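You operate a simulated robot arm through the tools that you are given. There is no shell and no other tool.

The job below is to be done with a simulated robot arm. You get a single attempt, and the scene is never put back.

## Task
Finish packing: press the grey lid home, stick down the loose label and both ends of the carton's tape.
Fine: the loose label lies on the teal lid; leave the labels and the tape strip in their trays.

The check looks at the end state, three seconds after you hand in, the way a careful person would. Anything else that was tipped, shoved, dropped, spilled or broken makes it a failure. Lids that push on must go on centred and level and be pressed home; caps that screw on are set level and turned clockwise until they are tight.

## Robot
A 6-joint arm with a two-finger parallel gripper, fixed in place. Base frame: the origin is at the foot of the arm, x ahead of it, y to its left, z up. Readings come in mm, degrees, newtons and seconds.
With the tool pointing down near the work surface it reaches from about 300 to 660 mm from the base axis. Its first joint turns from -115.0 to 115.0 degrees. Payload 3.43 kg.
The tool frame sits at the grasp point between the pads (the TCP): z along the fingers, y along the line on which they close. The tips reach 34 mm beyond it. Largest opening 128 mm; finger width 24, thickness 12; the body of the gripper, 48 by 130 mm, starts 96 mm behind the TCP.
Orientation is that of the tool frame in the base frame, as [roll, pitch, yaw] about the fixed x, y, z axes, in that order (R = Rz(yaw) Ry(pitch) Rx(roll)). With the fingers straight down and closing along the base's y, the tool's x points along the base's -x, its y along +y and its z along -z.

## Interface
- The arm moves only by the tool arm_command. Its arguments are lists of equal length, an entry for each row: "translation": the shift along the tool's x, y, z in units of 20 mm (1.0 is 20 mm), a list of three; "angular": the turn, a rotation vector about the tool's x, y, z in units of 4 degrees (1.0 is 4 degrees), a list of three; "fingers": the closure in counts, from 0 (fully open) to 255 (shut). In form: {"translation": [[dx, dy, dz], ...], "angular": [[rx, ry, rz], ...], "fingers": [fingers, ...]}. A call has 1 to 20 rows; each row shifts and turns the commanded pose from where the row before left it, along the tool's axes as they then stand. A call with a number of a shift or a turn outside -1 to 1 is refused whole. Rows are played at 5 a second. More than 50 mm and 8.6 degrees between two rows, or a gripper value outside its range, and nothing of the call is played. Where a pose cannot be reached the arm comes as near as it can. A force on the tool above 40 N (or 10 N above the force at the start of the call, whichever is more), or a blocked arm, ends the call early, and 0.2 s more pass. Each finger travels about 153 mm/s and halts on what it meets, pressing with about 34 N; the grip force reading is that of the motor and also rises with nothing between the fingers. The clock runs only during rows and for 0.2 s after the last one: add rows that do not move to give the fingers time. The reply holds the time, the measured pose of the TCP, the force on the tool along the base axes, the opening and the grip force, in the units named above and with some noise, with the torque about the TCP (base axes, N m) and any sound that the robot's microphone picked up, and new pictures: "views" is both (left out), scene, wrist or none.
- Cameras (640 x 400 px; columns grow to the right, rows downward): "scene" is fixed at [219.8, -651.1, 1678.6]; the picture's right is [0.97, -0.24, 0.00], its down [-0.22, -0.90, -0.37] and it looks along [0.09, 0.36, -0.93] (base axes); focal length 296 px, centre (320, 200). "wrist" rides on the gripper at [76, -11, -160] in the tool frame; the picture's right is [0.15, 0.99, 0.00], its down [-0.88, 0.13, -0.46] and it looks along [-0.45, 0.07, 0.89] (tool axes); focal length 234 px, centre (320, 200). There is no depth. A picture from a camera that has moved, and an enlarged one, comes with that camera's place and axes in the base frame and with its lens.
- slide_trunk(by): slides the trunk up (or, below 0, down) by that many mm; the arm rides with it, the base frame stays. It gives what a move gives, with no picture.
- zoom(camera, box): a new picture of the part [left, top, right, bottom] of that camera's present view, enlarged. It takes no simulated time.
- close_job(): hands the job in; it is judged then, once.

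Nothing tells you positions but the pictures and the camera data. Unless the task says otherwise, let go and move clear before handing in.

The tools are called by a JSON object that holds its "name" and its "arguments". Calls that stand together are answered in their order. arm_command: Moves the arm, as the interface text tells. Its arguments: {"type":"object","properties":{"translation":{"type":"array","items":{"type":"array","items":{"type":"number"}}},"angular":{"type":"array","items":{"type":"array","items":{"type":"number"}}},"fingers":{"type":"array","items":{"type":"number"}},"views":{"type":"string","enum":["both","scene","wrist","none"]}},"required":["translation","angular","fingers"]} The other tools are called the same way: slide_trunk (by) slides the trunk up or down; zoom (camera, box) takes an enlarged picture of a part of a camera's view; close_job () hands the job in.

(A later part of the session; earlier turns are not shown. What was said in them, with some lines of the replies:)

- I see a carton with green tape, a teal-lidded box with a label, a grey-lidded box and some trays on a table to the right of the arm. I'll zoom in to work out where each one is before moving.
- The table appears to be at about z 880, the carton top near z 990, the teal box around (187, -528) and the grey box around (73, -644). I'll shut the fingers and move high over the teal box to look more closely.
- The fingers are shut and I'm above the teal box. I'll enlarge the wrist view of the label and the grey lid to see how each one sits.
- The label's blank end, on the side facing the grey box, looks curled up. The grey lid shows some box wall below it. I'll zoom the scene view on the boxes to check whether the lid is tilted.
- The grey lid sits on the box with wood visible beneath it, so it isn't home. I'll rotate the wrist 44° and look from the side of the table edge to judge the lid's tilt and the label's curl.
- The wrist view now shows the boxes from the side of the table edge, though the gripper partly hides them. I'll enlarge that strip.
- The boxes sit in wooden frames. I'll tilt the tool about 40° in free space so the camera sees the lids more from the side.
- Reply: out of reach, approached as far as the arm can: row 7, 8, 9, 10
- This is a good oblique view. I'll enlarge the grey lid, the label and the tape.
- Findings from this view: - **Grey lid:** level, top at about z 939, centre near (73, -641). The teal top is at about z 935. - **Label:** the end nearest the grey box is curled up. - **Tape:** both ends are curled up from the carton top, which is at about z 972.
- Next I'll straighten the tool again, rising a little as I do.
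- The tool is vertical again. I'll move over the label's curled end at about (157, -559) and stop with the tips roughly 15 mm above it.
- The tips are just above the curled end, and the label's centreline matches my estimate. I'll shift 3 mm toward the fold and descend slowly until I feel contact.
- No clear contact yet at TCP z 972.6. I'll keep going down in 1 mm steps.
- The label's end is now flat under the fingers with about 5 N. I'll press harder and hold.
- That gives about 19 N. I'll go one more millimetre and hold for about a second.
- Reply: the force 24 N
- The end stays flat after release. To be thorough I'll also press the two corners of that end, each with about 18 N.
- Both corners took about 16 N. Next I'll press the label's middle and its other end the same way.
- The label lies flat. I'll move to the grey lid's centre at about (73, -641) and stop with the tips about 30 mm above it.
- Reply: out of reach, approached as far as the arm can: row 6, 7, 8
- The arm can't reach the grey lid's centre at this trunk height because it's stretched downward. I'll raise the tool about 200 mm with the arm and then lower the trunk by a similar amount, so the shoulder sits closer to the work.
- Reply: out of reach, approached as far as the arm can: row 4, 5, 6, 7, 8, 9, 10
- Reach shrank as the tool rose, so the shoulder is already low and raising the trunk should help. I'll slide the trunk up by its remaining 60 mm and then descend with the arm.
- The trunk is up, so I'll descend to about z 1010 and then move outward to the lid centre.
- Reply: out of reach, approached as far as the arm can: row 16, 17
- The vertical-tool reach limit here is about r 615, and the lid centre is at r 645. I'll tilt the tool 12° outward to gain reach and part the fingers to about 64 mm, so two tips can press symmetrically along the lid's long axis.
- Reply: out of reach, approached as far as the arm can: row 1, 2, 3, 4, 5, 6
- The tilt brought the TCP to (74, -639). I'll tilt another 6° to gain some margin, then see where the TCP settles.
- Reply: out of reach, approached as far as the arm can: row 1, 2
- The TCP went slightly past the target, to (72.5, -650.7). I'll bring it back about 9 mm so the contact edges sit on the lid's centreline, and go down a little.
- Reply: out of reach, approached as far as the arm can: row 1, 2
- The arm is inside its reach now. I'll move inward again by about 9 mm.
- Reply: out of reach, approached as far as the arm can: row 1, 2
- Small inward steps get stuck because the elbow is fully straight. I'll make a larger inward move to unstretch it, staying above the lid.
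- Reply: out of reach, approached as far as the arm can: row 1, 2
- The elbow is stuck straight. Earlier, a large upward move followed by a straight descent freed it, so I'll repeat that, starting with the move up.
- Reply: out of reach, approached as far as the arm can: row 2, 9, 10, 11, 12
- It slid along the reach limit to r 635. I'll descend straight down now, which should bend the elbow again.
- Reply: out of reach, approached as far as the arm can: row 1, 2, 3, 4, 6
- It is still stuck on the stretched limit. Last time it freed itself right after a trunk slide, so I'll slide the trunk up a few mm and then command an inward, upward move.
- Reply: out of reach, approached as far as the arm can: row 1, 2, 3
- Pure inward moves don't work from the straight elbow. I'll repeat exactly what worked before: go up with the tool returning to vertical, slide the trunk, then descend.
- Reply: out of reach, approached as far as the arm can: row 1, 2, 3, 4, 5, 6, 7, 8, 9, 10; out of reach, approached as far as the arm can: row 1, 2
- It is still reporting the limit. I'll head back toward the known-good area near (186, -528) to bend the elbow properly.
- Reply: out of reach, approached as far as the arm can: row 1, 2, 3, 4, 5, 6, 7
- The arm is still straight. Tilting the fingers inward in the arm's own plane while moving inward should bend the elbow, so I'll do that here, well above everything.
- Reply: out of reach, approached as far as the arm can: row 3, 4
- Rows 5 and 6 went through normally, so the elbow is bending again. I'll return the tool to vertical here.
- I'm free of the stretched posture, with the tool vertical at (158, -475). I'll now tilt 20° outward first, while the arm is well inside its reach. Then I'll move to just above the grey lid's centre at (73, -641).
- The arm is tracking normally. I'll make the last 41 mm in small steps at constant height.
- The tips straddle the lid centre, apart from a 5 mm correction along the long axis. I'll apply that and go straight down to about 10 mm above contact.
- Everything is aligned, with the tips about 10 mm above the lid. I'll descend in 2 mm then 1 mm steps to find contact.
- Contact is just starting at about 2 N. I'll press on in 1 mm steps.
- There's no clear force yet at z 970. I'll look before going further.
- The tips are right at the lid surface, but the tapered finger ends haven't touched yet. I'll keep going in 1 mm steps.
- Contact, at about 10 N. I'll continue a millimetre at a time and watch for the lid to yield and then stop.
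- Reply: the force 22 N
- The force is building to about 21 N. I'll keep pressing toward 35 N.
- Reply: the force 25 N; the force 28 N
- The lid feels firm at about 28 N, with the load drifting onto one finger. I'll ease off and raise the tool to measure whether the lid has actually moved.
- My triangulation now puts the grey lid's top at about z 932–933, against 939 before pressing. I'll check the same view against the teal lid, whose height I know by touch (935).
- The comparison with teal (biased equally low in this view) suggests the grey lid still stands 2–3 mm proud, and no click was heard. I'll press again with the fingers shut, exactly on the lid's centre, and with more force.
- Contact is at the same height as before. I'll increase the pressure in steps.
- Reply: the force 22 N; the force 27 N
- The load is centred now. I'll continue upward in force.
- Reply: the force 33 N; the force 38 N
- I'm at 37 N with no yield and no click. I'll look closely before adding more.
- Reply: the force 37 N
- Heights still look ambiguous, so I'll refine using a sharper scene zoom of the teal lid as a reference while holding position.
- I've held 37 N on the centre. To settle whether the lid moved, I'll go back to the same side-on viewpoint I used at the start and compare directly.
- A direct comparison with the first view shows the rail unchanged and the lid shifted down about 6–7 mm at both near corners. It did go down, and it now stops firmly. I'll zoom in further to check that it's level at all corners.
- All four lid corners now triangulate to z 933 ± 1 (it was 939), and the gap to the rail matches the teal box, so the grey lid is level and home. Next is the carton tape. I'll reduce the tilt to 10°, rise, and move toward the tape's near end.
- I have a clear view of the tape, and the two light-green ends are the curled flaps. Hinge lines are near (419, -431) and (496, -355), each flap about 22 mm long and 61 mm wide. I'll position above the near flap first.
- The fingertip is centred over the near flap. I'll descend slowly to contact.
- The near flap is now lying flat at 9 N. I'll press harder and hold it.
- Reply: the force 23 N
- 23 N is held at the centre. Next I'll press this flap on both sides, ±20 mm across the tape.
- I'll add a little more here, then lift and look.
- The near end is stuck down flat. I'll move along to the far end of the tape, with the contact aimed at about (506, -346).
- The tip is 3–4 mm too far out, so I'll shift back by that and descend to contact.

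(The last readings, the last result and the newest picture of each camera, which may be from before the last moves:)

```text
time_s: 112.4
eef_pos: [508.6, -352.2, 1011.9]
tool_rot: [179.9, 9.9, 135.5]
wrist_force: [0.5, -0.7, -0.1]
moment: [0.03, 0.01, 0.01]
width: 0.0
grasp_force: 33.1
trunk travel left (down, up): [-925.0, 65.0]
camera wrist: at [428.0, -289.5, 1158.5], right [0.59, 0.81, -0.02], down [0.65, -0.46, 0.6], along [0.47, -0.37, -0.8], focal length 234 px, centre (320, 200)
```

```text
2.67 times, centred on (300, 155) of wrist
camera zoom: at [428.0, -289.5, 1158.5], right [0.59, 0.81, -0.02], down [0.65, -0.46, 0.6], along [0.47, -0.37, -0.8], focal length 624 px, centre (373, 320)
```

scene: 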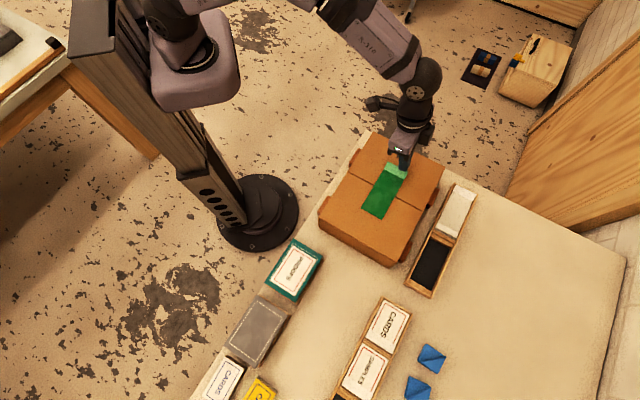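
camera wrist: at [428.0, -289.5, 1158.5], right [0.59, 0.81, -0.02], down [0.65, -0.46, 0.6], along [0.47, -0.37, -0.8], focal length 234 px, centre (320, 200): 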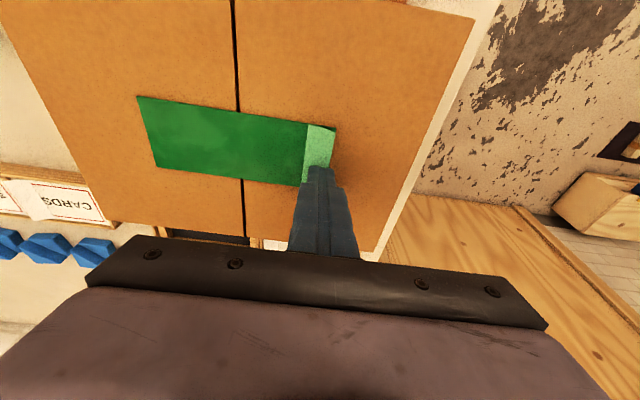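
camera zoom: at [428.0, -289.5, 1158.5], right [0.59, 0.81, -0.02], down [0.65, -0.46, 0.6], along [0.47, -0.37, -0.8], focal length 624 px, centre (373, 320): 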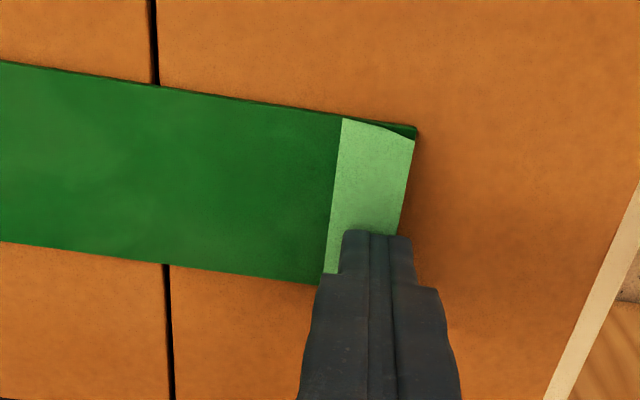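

{"name": "arm_command", "arguments": {"translation": [[0.0087, 0, 0.0493], [0.0087, 0, 0.0493], [0.0087, 0, 0.0493], [0, 0, 0]], "angular": [[0, 0, 0], [0, 0, 0], [0, 0, 0], [0, 0, 0]], "fingers": [255, 255, 255, 255], "views": "wrist"}}

{"name": "zoom", "arguments": {"camera": "wrist", "box": [180, 80, 420, 230]}}

```text
time_s: 113.4
eef_pos: [508.2, -352.1, 1013.3]
tool_rot: [179.9, 10.1, 135.5]
wrist_force: [1.4, 0.5, 10.8]
moment: [0.06, -0.01, -0.01]
width: 0.0
grasp_force: 33.3
trunk travel left (down, up): [-925.0, 65.0]
camera wrist: at [427.4, -289.1, 1157.0], right [0.59, 0.81, -0.02], down [0.65, -0.46, 0.6], along [0.48, -0.37, -0.8], focal length 234 px, centre (320, 200)
```

wrist: 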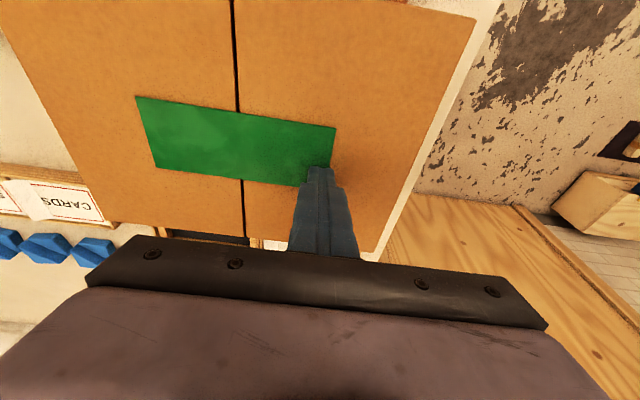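

```text
2.67 times, centred on (300, 155) of wrist
camera zoom: at [427.4, -289.1, 1157.0], right [0.59, 0.81, -0.02], down [0.65, -0.46, 0.6], along [0.48, -0.37, -0.8], focal length 624 px, centre (373, 320)
```

zoom: 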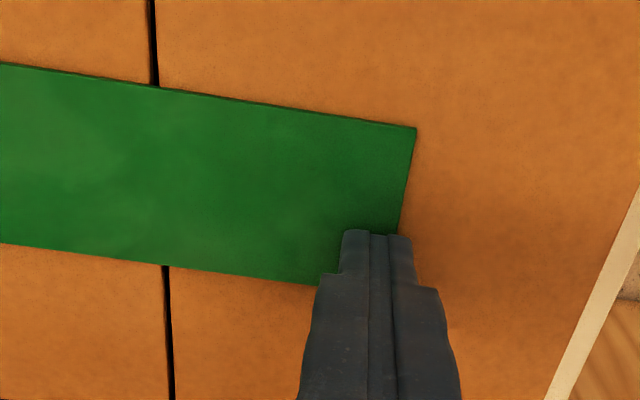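

The far flap is flat now too. I'll press to about 22 N and hold, then press both sides of it.

{"name": "arm_command", "arguments": {"translation": [[0.0087, 0, 0.0493], [0.0087, 0, 0.0493], [0, 0, 0], [0, 0, 0], [0, 0, 0], [0, 0, 0]], "angular": [[0, 0, 0], [0, 0, 0], [0, 0, 0], [0, 0, 0], [0, 0, 0], [0, 0, 0]], "fingers": [255, 255, 255, 255, 255, 255], "views": "none"}}

{"name": "arm_command", "arguments": {"translation": [[-0.035, 0, -0.197], [-0.139, 0, -0.788], [0.985, 0, -0.174], [0.087, 0, 0.4925], [0.035, 0, 0.197], [0.026, 0, 0.148], [0.0087, 0, 0.0493], [0.0087, 0, 0.0493], [0, 0, 0], [0, 0, 0]], "angular": [[0, 0, 0], [0, 0, 0], [0, 0, 0], [0, 0, 0], [0, 0, 0], [0, 0, 0], [0, 0, 0], [0, 0, 0], [0, 0, 0], [0, 0, 0]], "fingers": [255, 255, 255, 255, 255, 255, 255, 255, 255, 255], "views": "none"}}

{"name": "arm_command", "arguments": {"translation": [[-0.035, 0, -0.197], [-0.139, 0, -0.788], [-0.985, 0, 0.174], [-0.985, 0, 0.174], [0.087, 0, 0.4925], [0.035, 0, 0.197], [0.026, 0, 0.148], [0.0087, 0, 0.0493], [0.0087, 0, 0.0493], [0, 0, 0], [0, 0, 0]], "angular": [[0, 0, 0], [0, 0, 0], [0, 0, 0], [0, 0, 0], [0, 0, 0], [0, 0, 0], [0, 0, 0], [0, 0, 0], [0, 0, 0], [0, 0, 0], [0, 0, 0]], "fingers": [255, 255, 255, 255, 255, 255, 255, 255, 255, 255, 255], "views": "none"}}

```text
time_s: 114.8
eef_pos: [507.1, -352.5, 1011.5]
tool_rot: [179.8, 10.4, 135.5]
wrist_force: [3.6, -1.8, 23.6]
moment: [0.04, -0.02, 0.16]
width: 0.1
grasp_force: 32.7
trunk travel left (down, up): [-925.0, 65.0]
```

```text
time_s: 117.0
eef_pos: [492.9, -338.7, 1012.5]
tool_rot: [179.9, 10.2, 135.4]
wrist_force: [0.8, 1.3, 16.9]
moment: [0.12, 0.06, -0.01]
width: 0.0
grasp_force: 33.3
trunk travel left (down, up): [-925.0, 65.0]
```

```text
time_s: 119.4
eef_pos: [523.3, -367.3, 1011.9]
tool_rot: [179.8, 10.2, 135.6]
wrist_force: [1.2, -1.4, 13.2]
moment: [0.0, -0.01, 0.1]
width: 0.0
grasp_force: 32.5
trunk travel left (down, up): [-925.0, 65.0]
```

All three spots on the far flap are pressed. I'll lift off, retreat inward and check everything.

{"name": "arm_command", "arguments": {"translation": [[-0.035, 0, -0.197], [-0.139, 0, -0.788], [-0.174, 0, -0.985], [-0.174, 0, -0.985], [-0.174, 0, -0.985], [-0.174, 0, -0.985], [0.95, 0, -0.17], [0.95, 0, -0.17], [0.95, 0, -0.17], [0.95, 0, -0.17], [0.95, 0, -0.17], [0.95, 0, -0.17], [0, 0, 0]], "angular": [[0, 0, 0], [0, 0, 0], [0, 0, 0], [0, 0, 0], [0, 0, 0], [0, 0, 0], [0, 0.4, 0], [0, 0.4, 0], [0, 0.4, 0], [0, 0.4, 0], [0, 0.4, 0], [0, 0.4, 0], [0, 0, 0]], "fingers": [255, 255, 255, 255, 255, 255, 255, 255, 255, 255, 255, 255, 255], "views": "both"}}

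{"name": "zoom", "arguments": {"camera": "scene", "box": [310, 125, 450, 270]}}

{"name": "zoom", "arguments": {"camera": "scene", "box": [190, 225, 340, 400]}}

{"name": "zoom", "arguments": {"camera": "wrist", "box": [150, 60, 480, 240]}}

```text
time_s: 122.2
eef_pos: [441.1, -285.2, 1118.1]
tool_rot: [179.9, 0.3, 135.4]
wrist_force: [0.7, -0.4, 0.2]
moment: [-0.02, 0.01, 0.0]
width: 0.0
grasp_force: 33.1
trunk travel left (down, up): [-925.0, 65.0]
camera wrist: at [379.1, -240.5, 1278.9], right [0.59, 0.81, 0.0], down [0.72, -0.52, 0.46], along [0.37, -0.27, -0.89], focal length 234 px, centre (320, 200)
```

scene: 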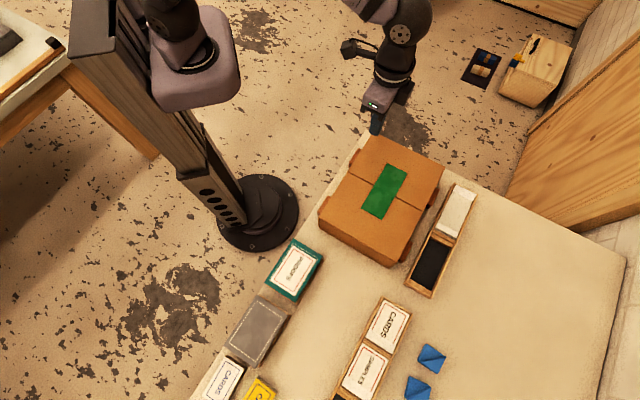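
wrist: 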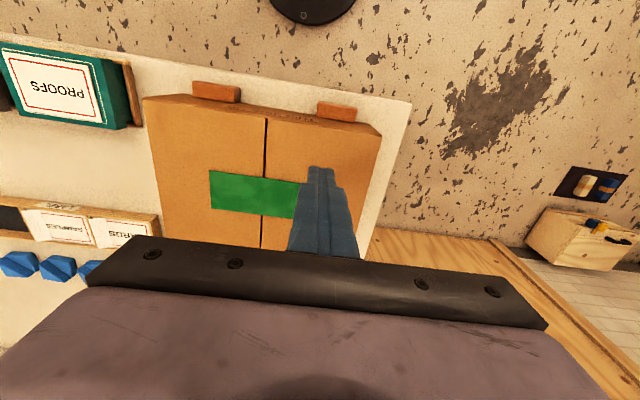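

```text
2.76 times, centred on (380, 198) of scene
camera zoom: at [219.8, -651.1, 1678.6], right [0.97, -0.24, 0.0], down [-0.22, -0.9, -0.37], along [0.09, 0.36, -0.93], focal length 817 px, centre (154, 207)
```

zoom: 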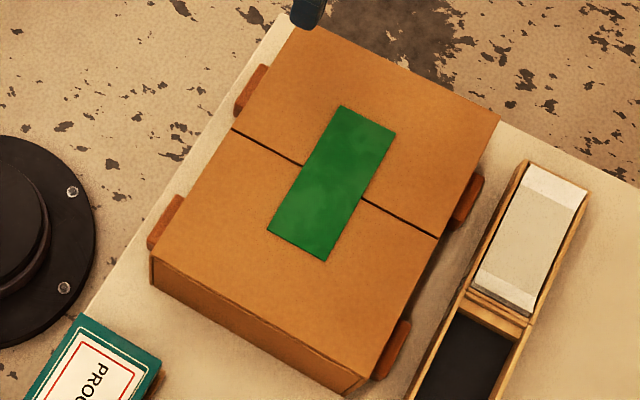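

```text
2.29 times, centred on (265, 312) of scene
camera zoom: at [219.8, -651.1, 1678.6], right [0.97, -0.24, 0.0], down [-0.22, -0.9, -0.37], along [0.09, 0.36, -0.93], focal length 677 px, centre (446, -57)
```

zoom: 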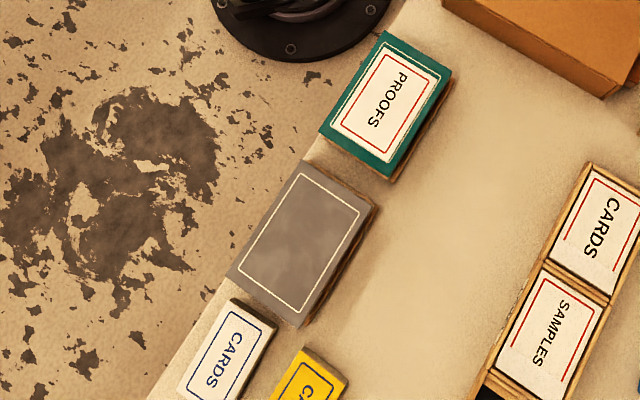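

```text
1.94 times, centred on (315, 150) of wrist
camera zoom: at [379.1, -240.5, 1278.9], right [0.59, 0.81, 0.0], down [0.72, -0.52, 0.46], along [0.37, -0.27, -0.89], focal length 454 px, centre (330, 297)
```

zoom: 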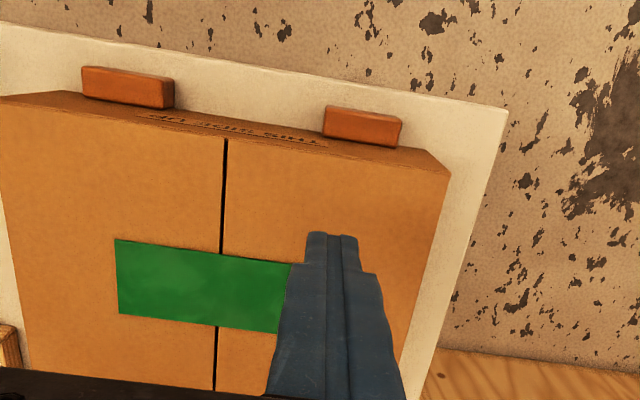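

Both tape ends are flat, the label shows its full border flat on the teal lid, the grey lid is seated, and nothing else has moved. I'll rise a little further clear and take one last look before handing in.

{"name": "arm_command", "arguments": {"translation": [[0.5, 0, -0.8], [0.5, 0, -0.8], [0.5, 0, -0.8], [0.5, 0, -0.8], [0.5, 0, -0.8], [0, 0, 0]], "angular": [[0, 0, 0], [0, 0, 0], [0, 0, 0], [0, 0, 0], [0, 0, 0], [0, 0, 0]], "fingers": [255, 255, 255, 255, 255, 255], "views": "both"}}

{"name": "zoom", "arguments": {"camera": "scene", "box": [260, 230, 340, 310]}}

{"name": "zoom", "arguments": {"camera": "scene", "box": [345, 150, 425, 230]}}

{"name": "zoom", "arguments": {"camera": "wrist", "box": [0, 40, 320, 240]}}

```text
time_s: 123.6
eef_pos: [405.5, -250.5, 1198.1]
tool_rot: [180.0, 0.2, 135.4]
wrist_force: [0.0, 0.8, -0.3]
moment: [0.02, 0.02, -0.01]
width: 0.0
grasp_force: 33.2
trunk travel left (down, up): [-925.0, 65.0]
camera wrist: at [342.3, -205.6, 1358.8], right [0.59, 0.81, 0.0], down [0.72, -0.52, 0.46], along [0.37, -0.27, -0.89], focal length 234 px, centre (320, 200)
```

scene: 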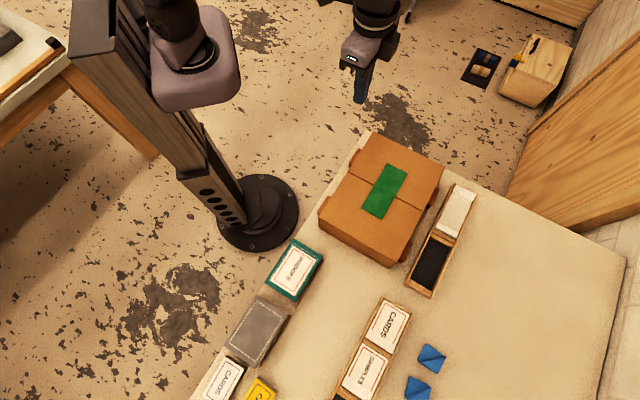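
wrist: 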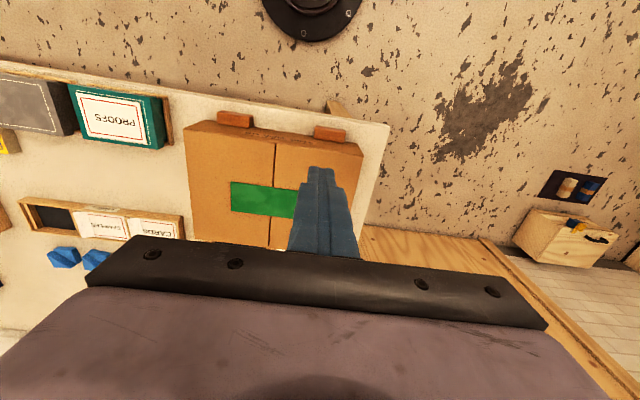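

```text
5.00 times, centred on (300, 270) of scene
camera zoom: at [219.8, -651.1, 1678.6], right [0.97, -0.24, 0.0], down [-0.22, -0.9, -0.37], along [0.09, 0.36, -0.93], focal length 1480 px, centre (420, -150)
```

zoom: 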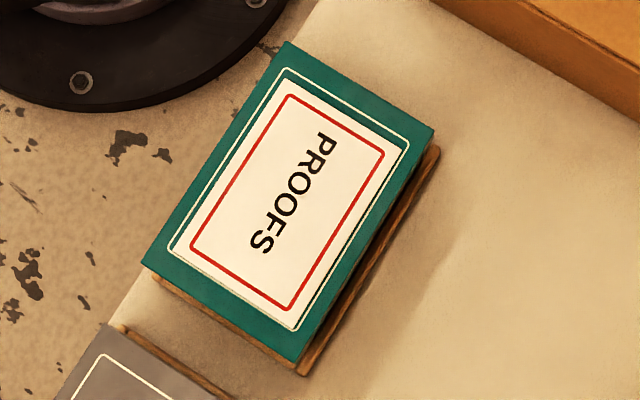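

```text
5.00 times, centred on (385, 190) of scene
camera zoom: at [219.8, -651.1, 1678.6], right [0.97, -0.24, 0.0], down [-0.22, -0.9, -0.37], along [0.09, 0.36, -0.93], focal length 1480 px, centre (-5, 250)
```

zoom: 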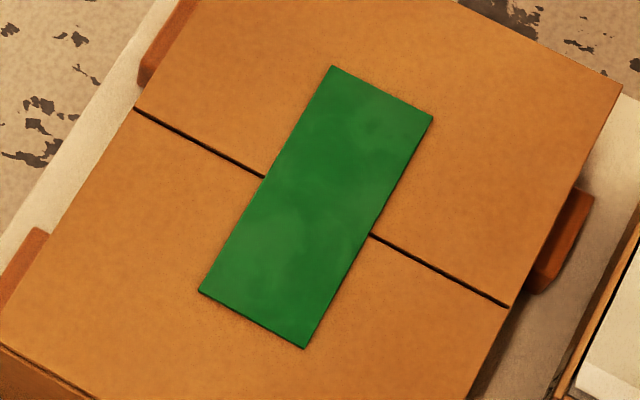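

```text
2.00 times, centred on (160, 140) of wrist
camera zoom: at [342.3, -205.6, 1358.8], right [0.59, 0.81, 0.0], down [0.72, -0.52, 0.46], along [0.37, -0.27, -0.89], focal length 468 px, centre (640, 320)
```

zoom: 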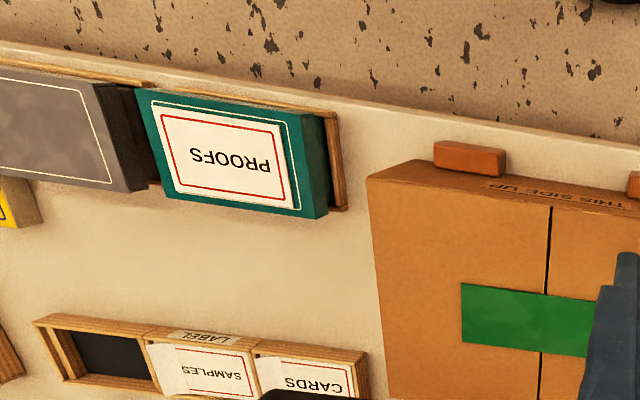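

The final views show the label flat on the teal lid, both ends of the carton's tape flat, and the grey lid level and down. The trays, blocks and other boxes are where they were, and the arm is clear, so I'm handing the job in.

{"name": "close_job", "arguments": {}}

```text
The job is handed in.
```

I've handed the job in. The grey lid is pressed home, the loose label is stuck down, and both ends of the carton's tape are flat.

- **Grey lid:** it dropped about 6 mm and then held firm under 37 N on its centre. All four corners now sit within about 1.5 mm of each other. I heard no click, so "home" rests on that drop, the firm stop and its seating like the teal lid.
- **Label:** the curled end stayed flat after pressing. I also pressed that end's corners, the middle and the other end, each at about 16–18 N.
- **Tape:** each end was pressed at about 23 N in the centre and more lightly on both sides. Both were still flat in the last pictures.

In the last pictures the trays, blocks and other boxes were where they started. The arm is clear of the table, with the gripper closed and empty.
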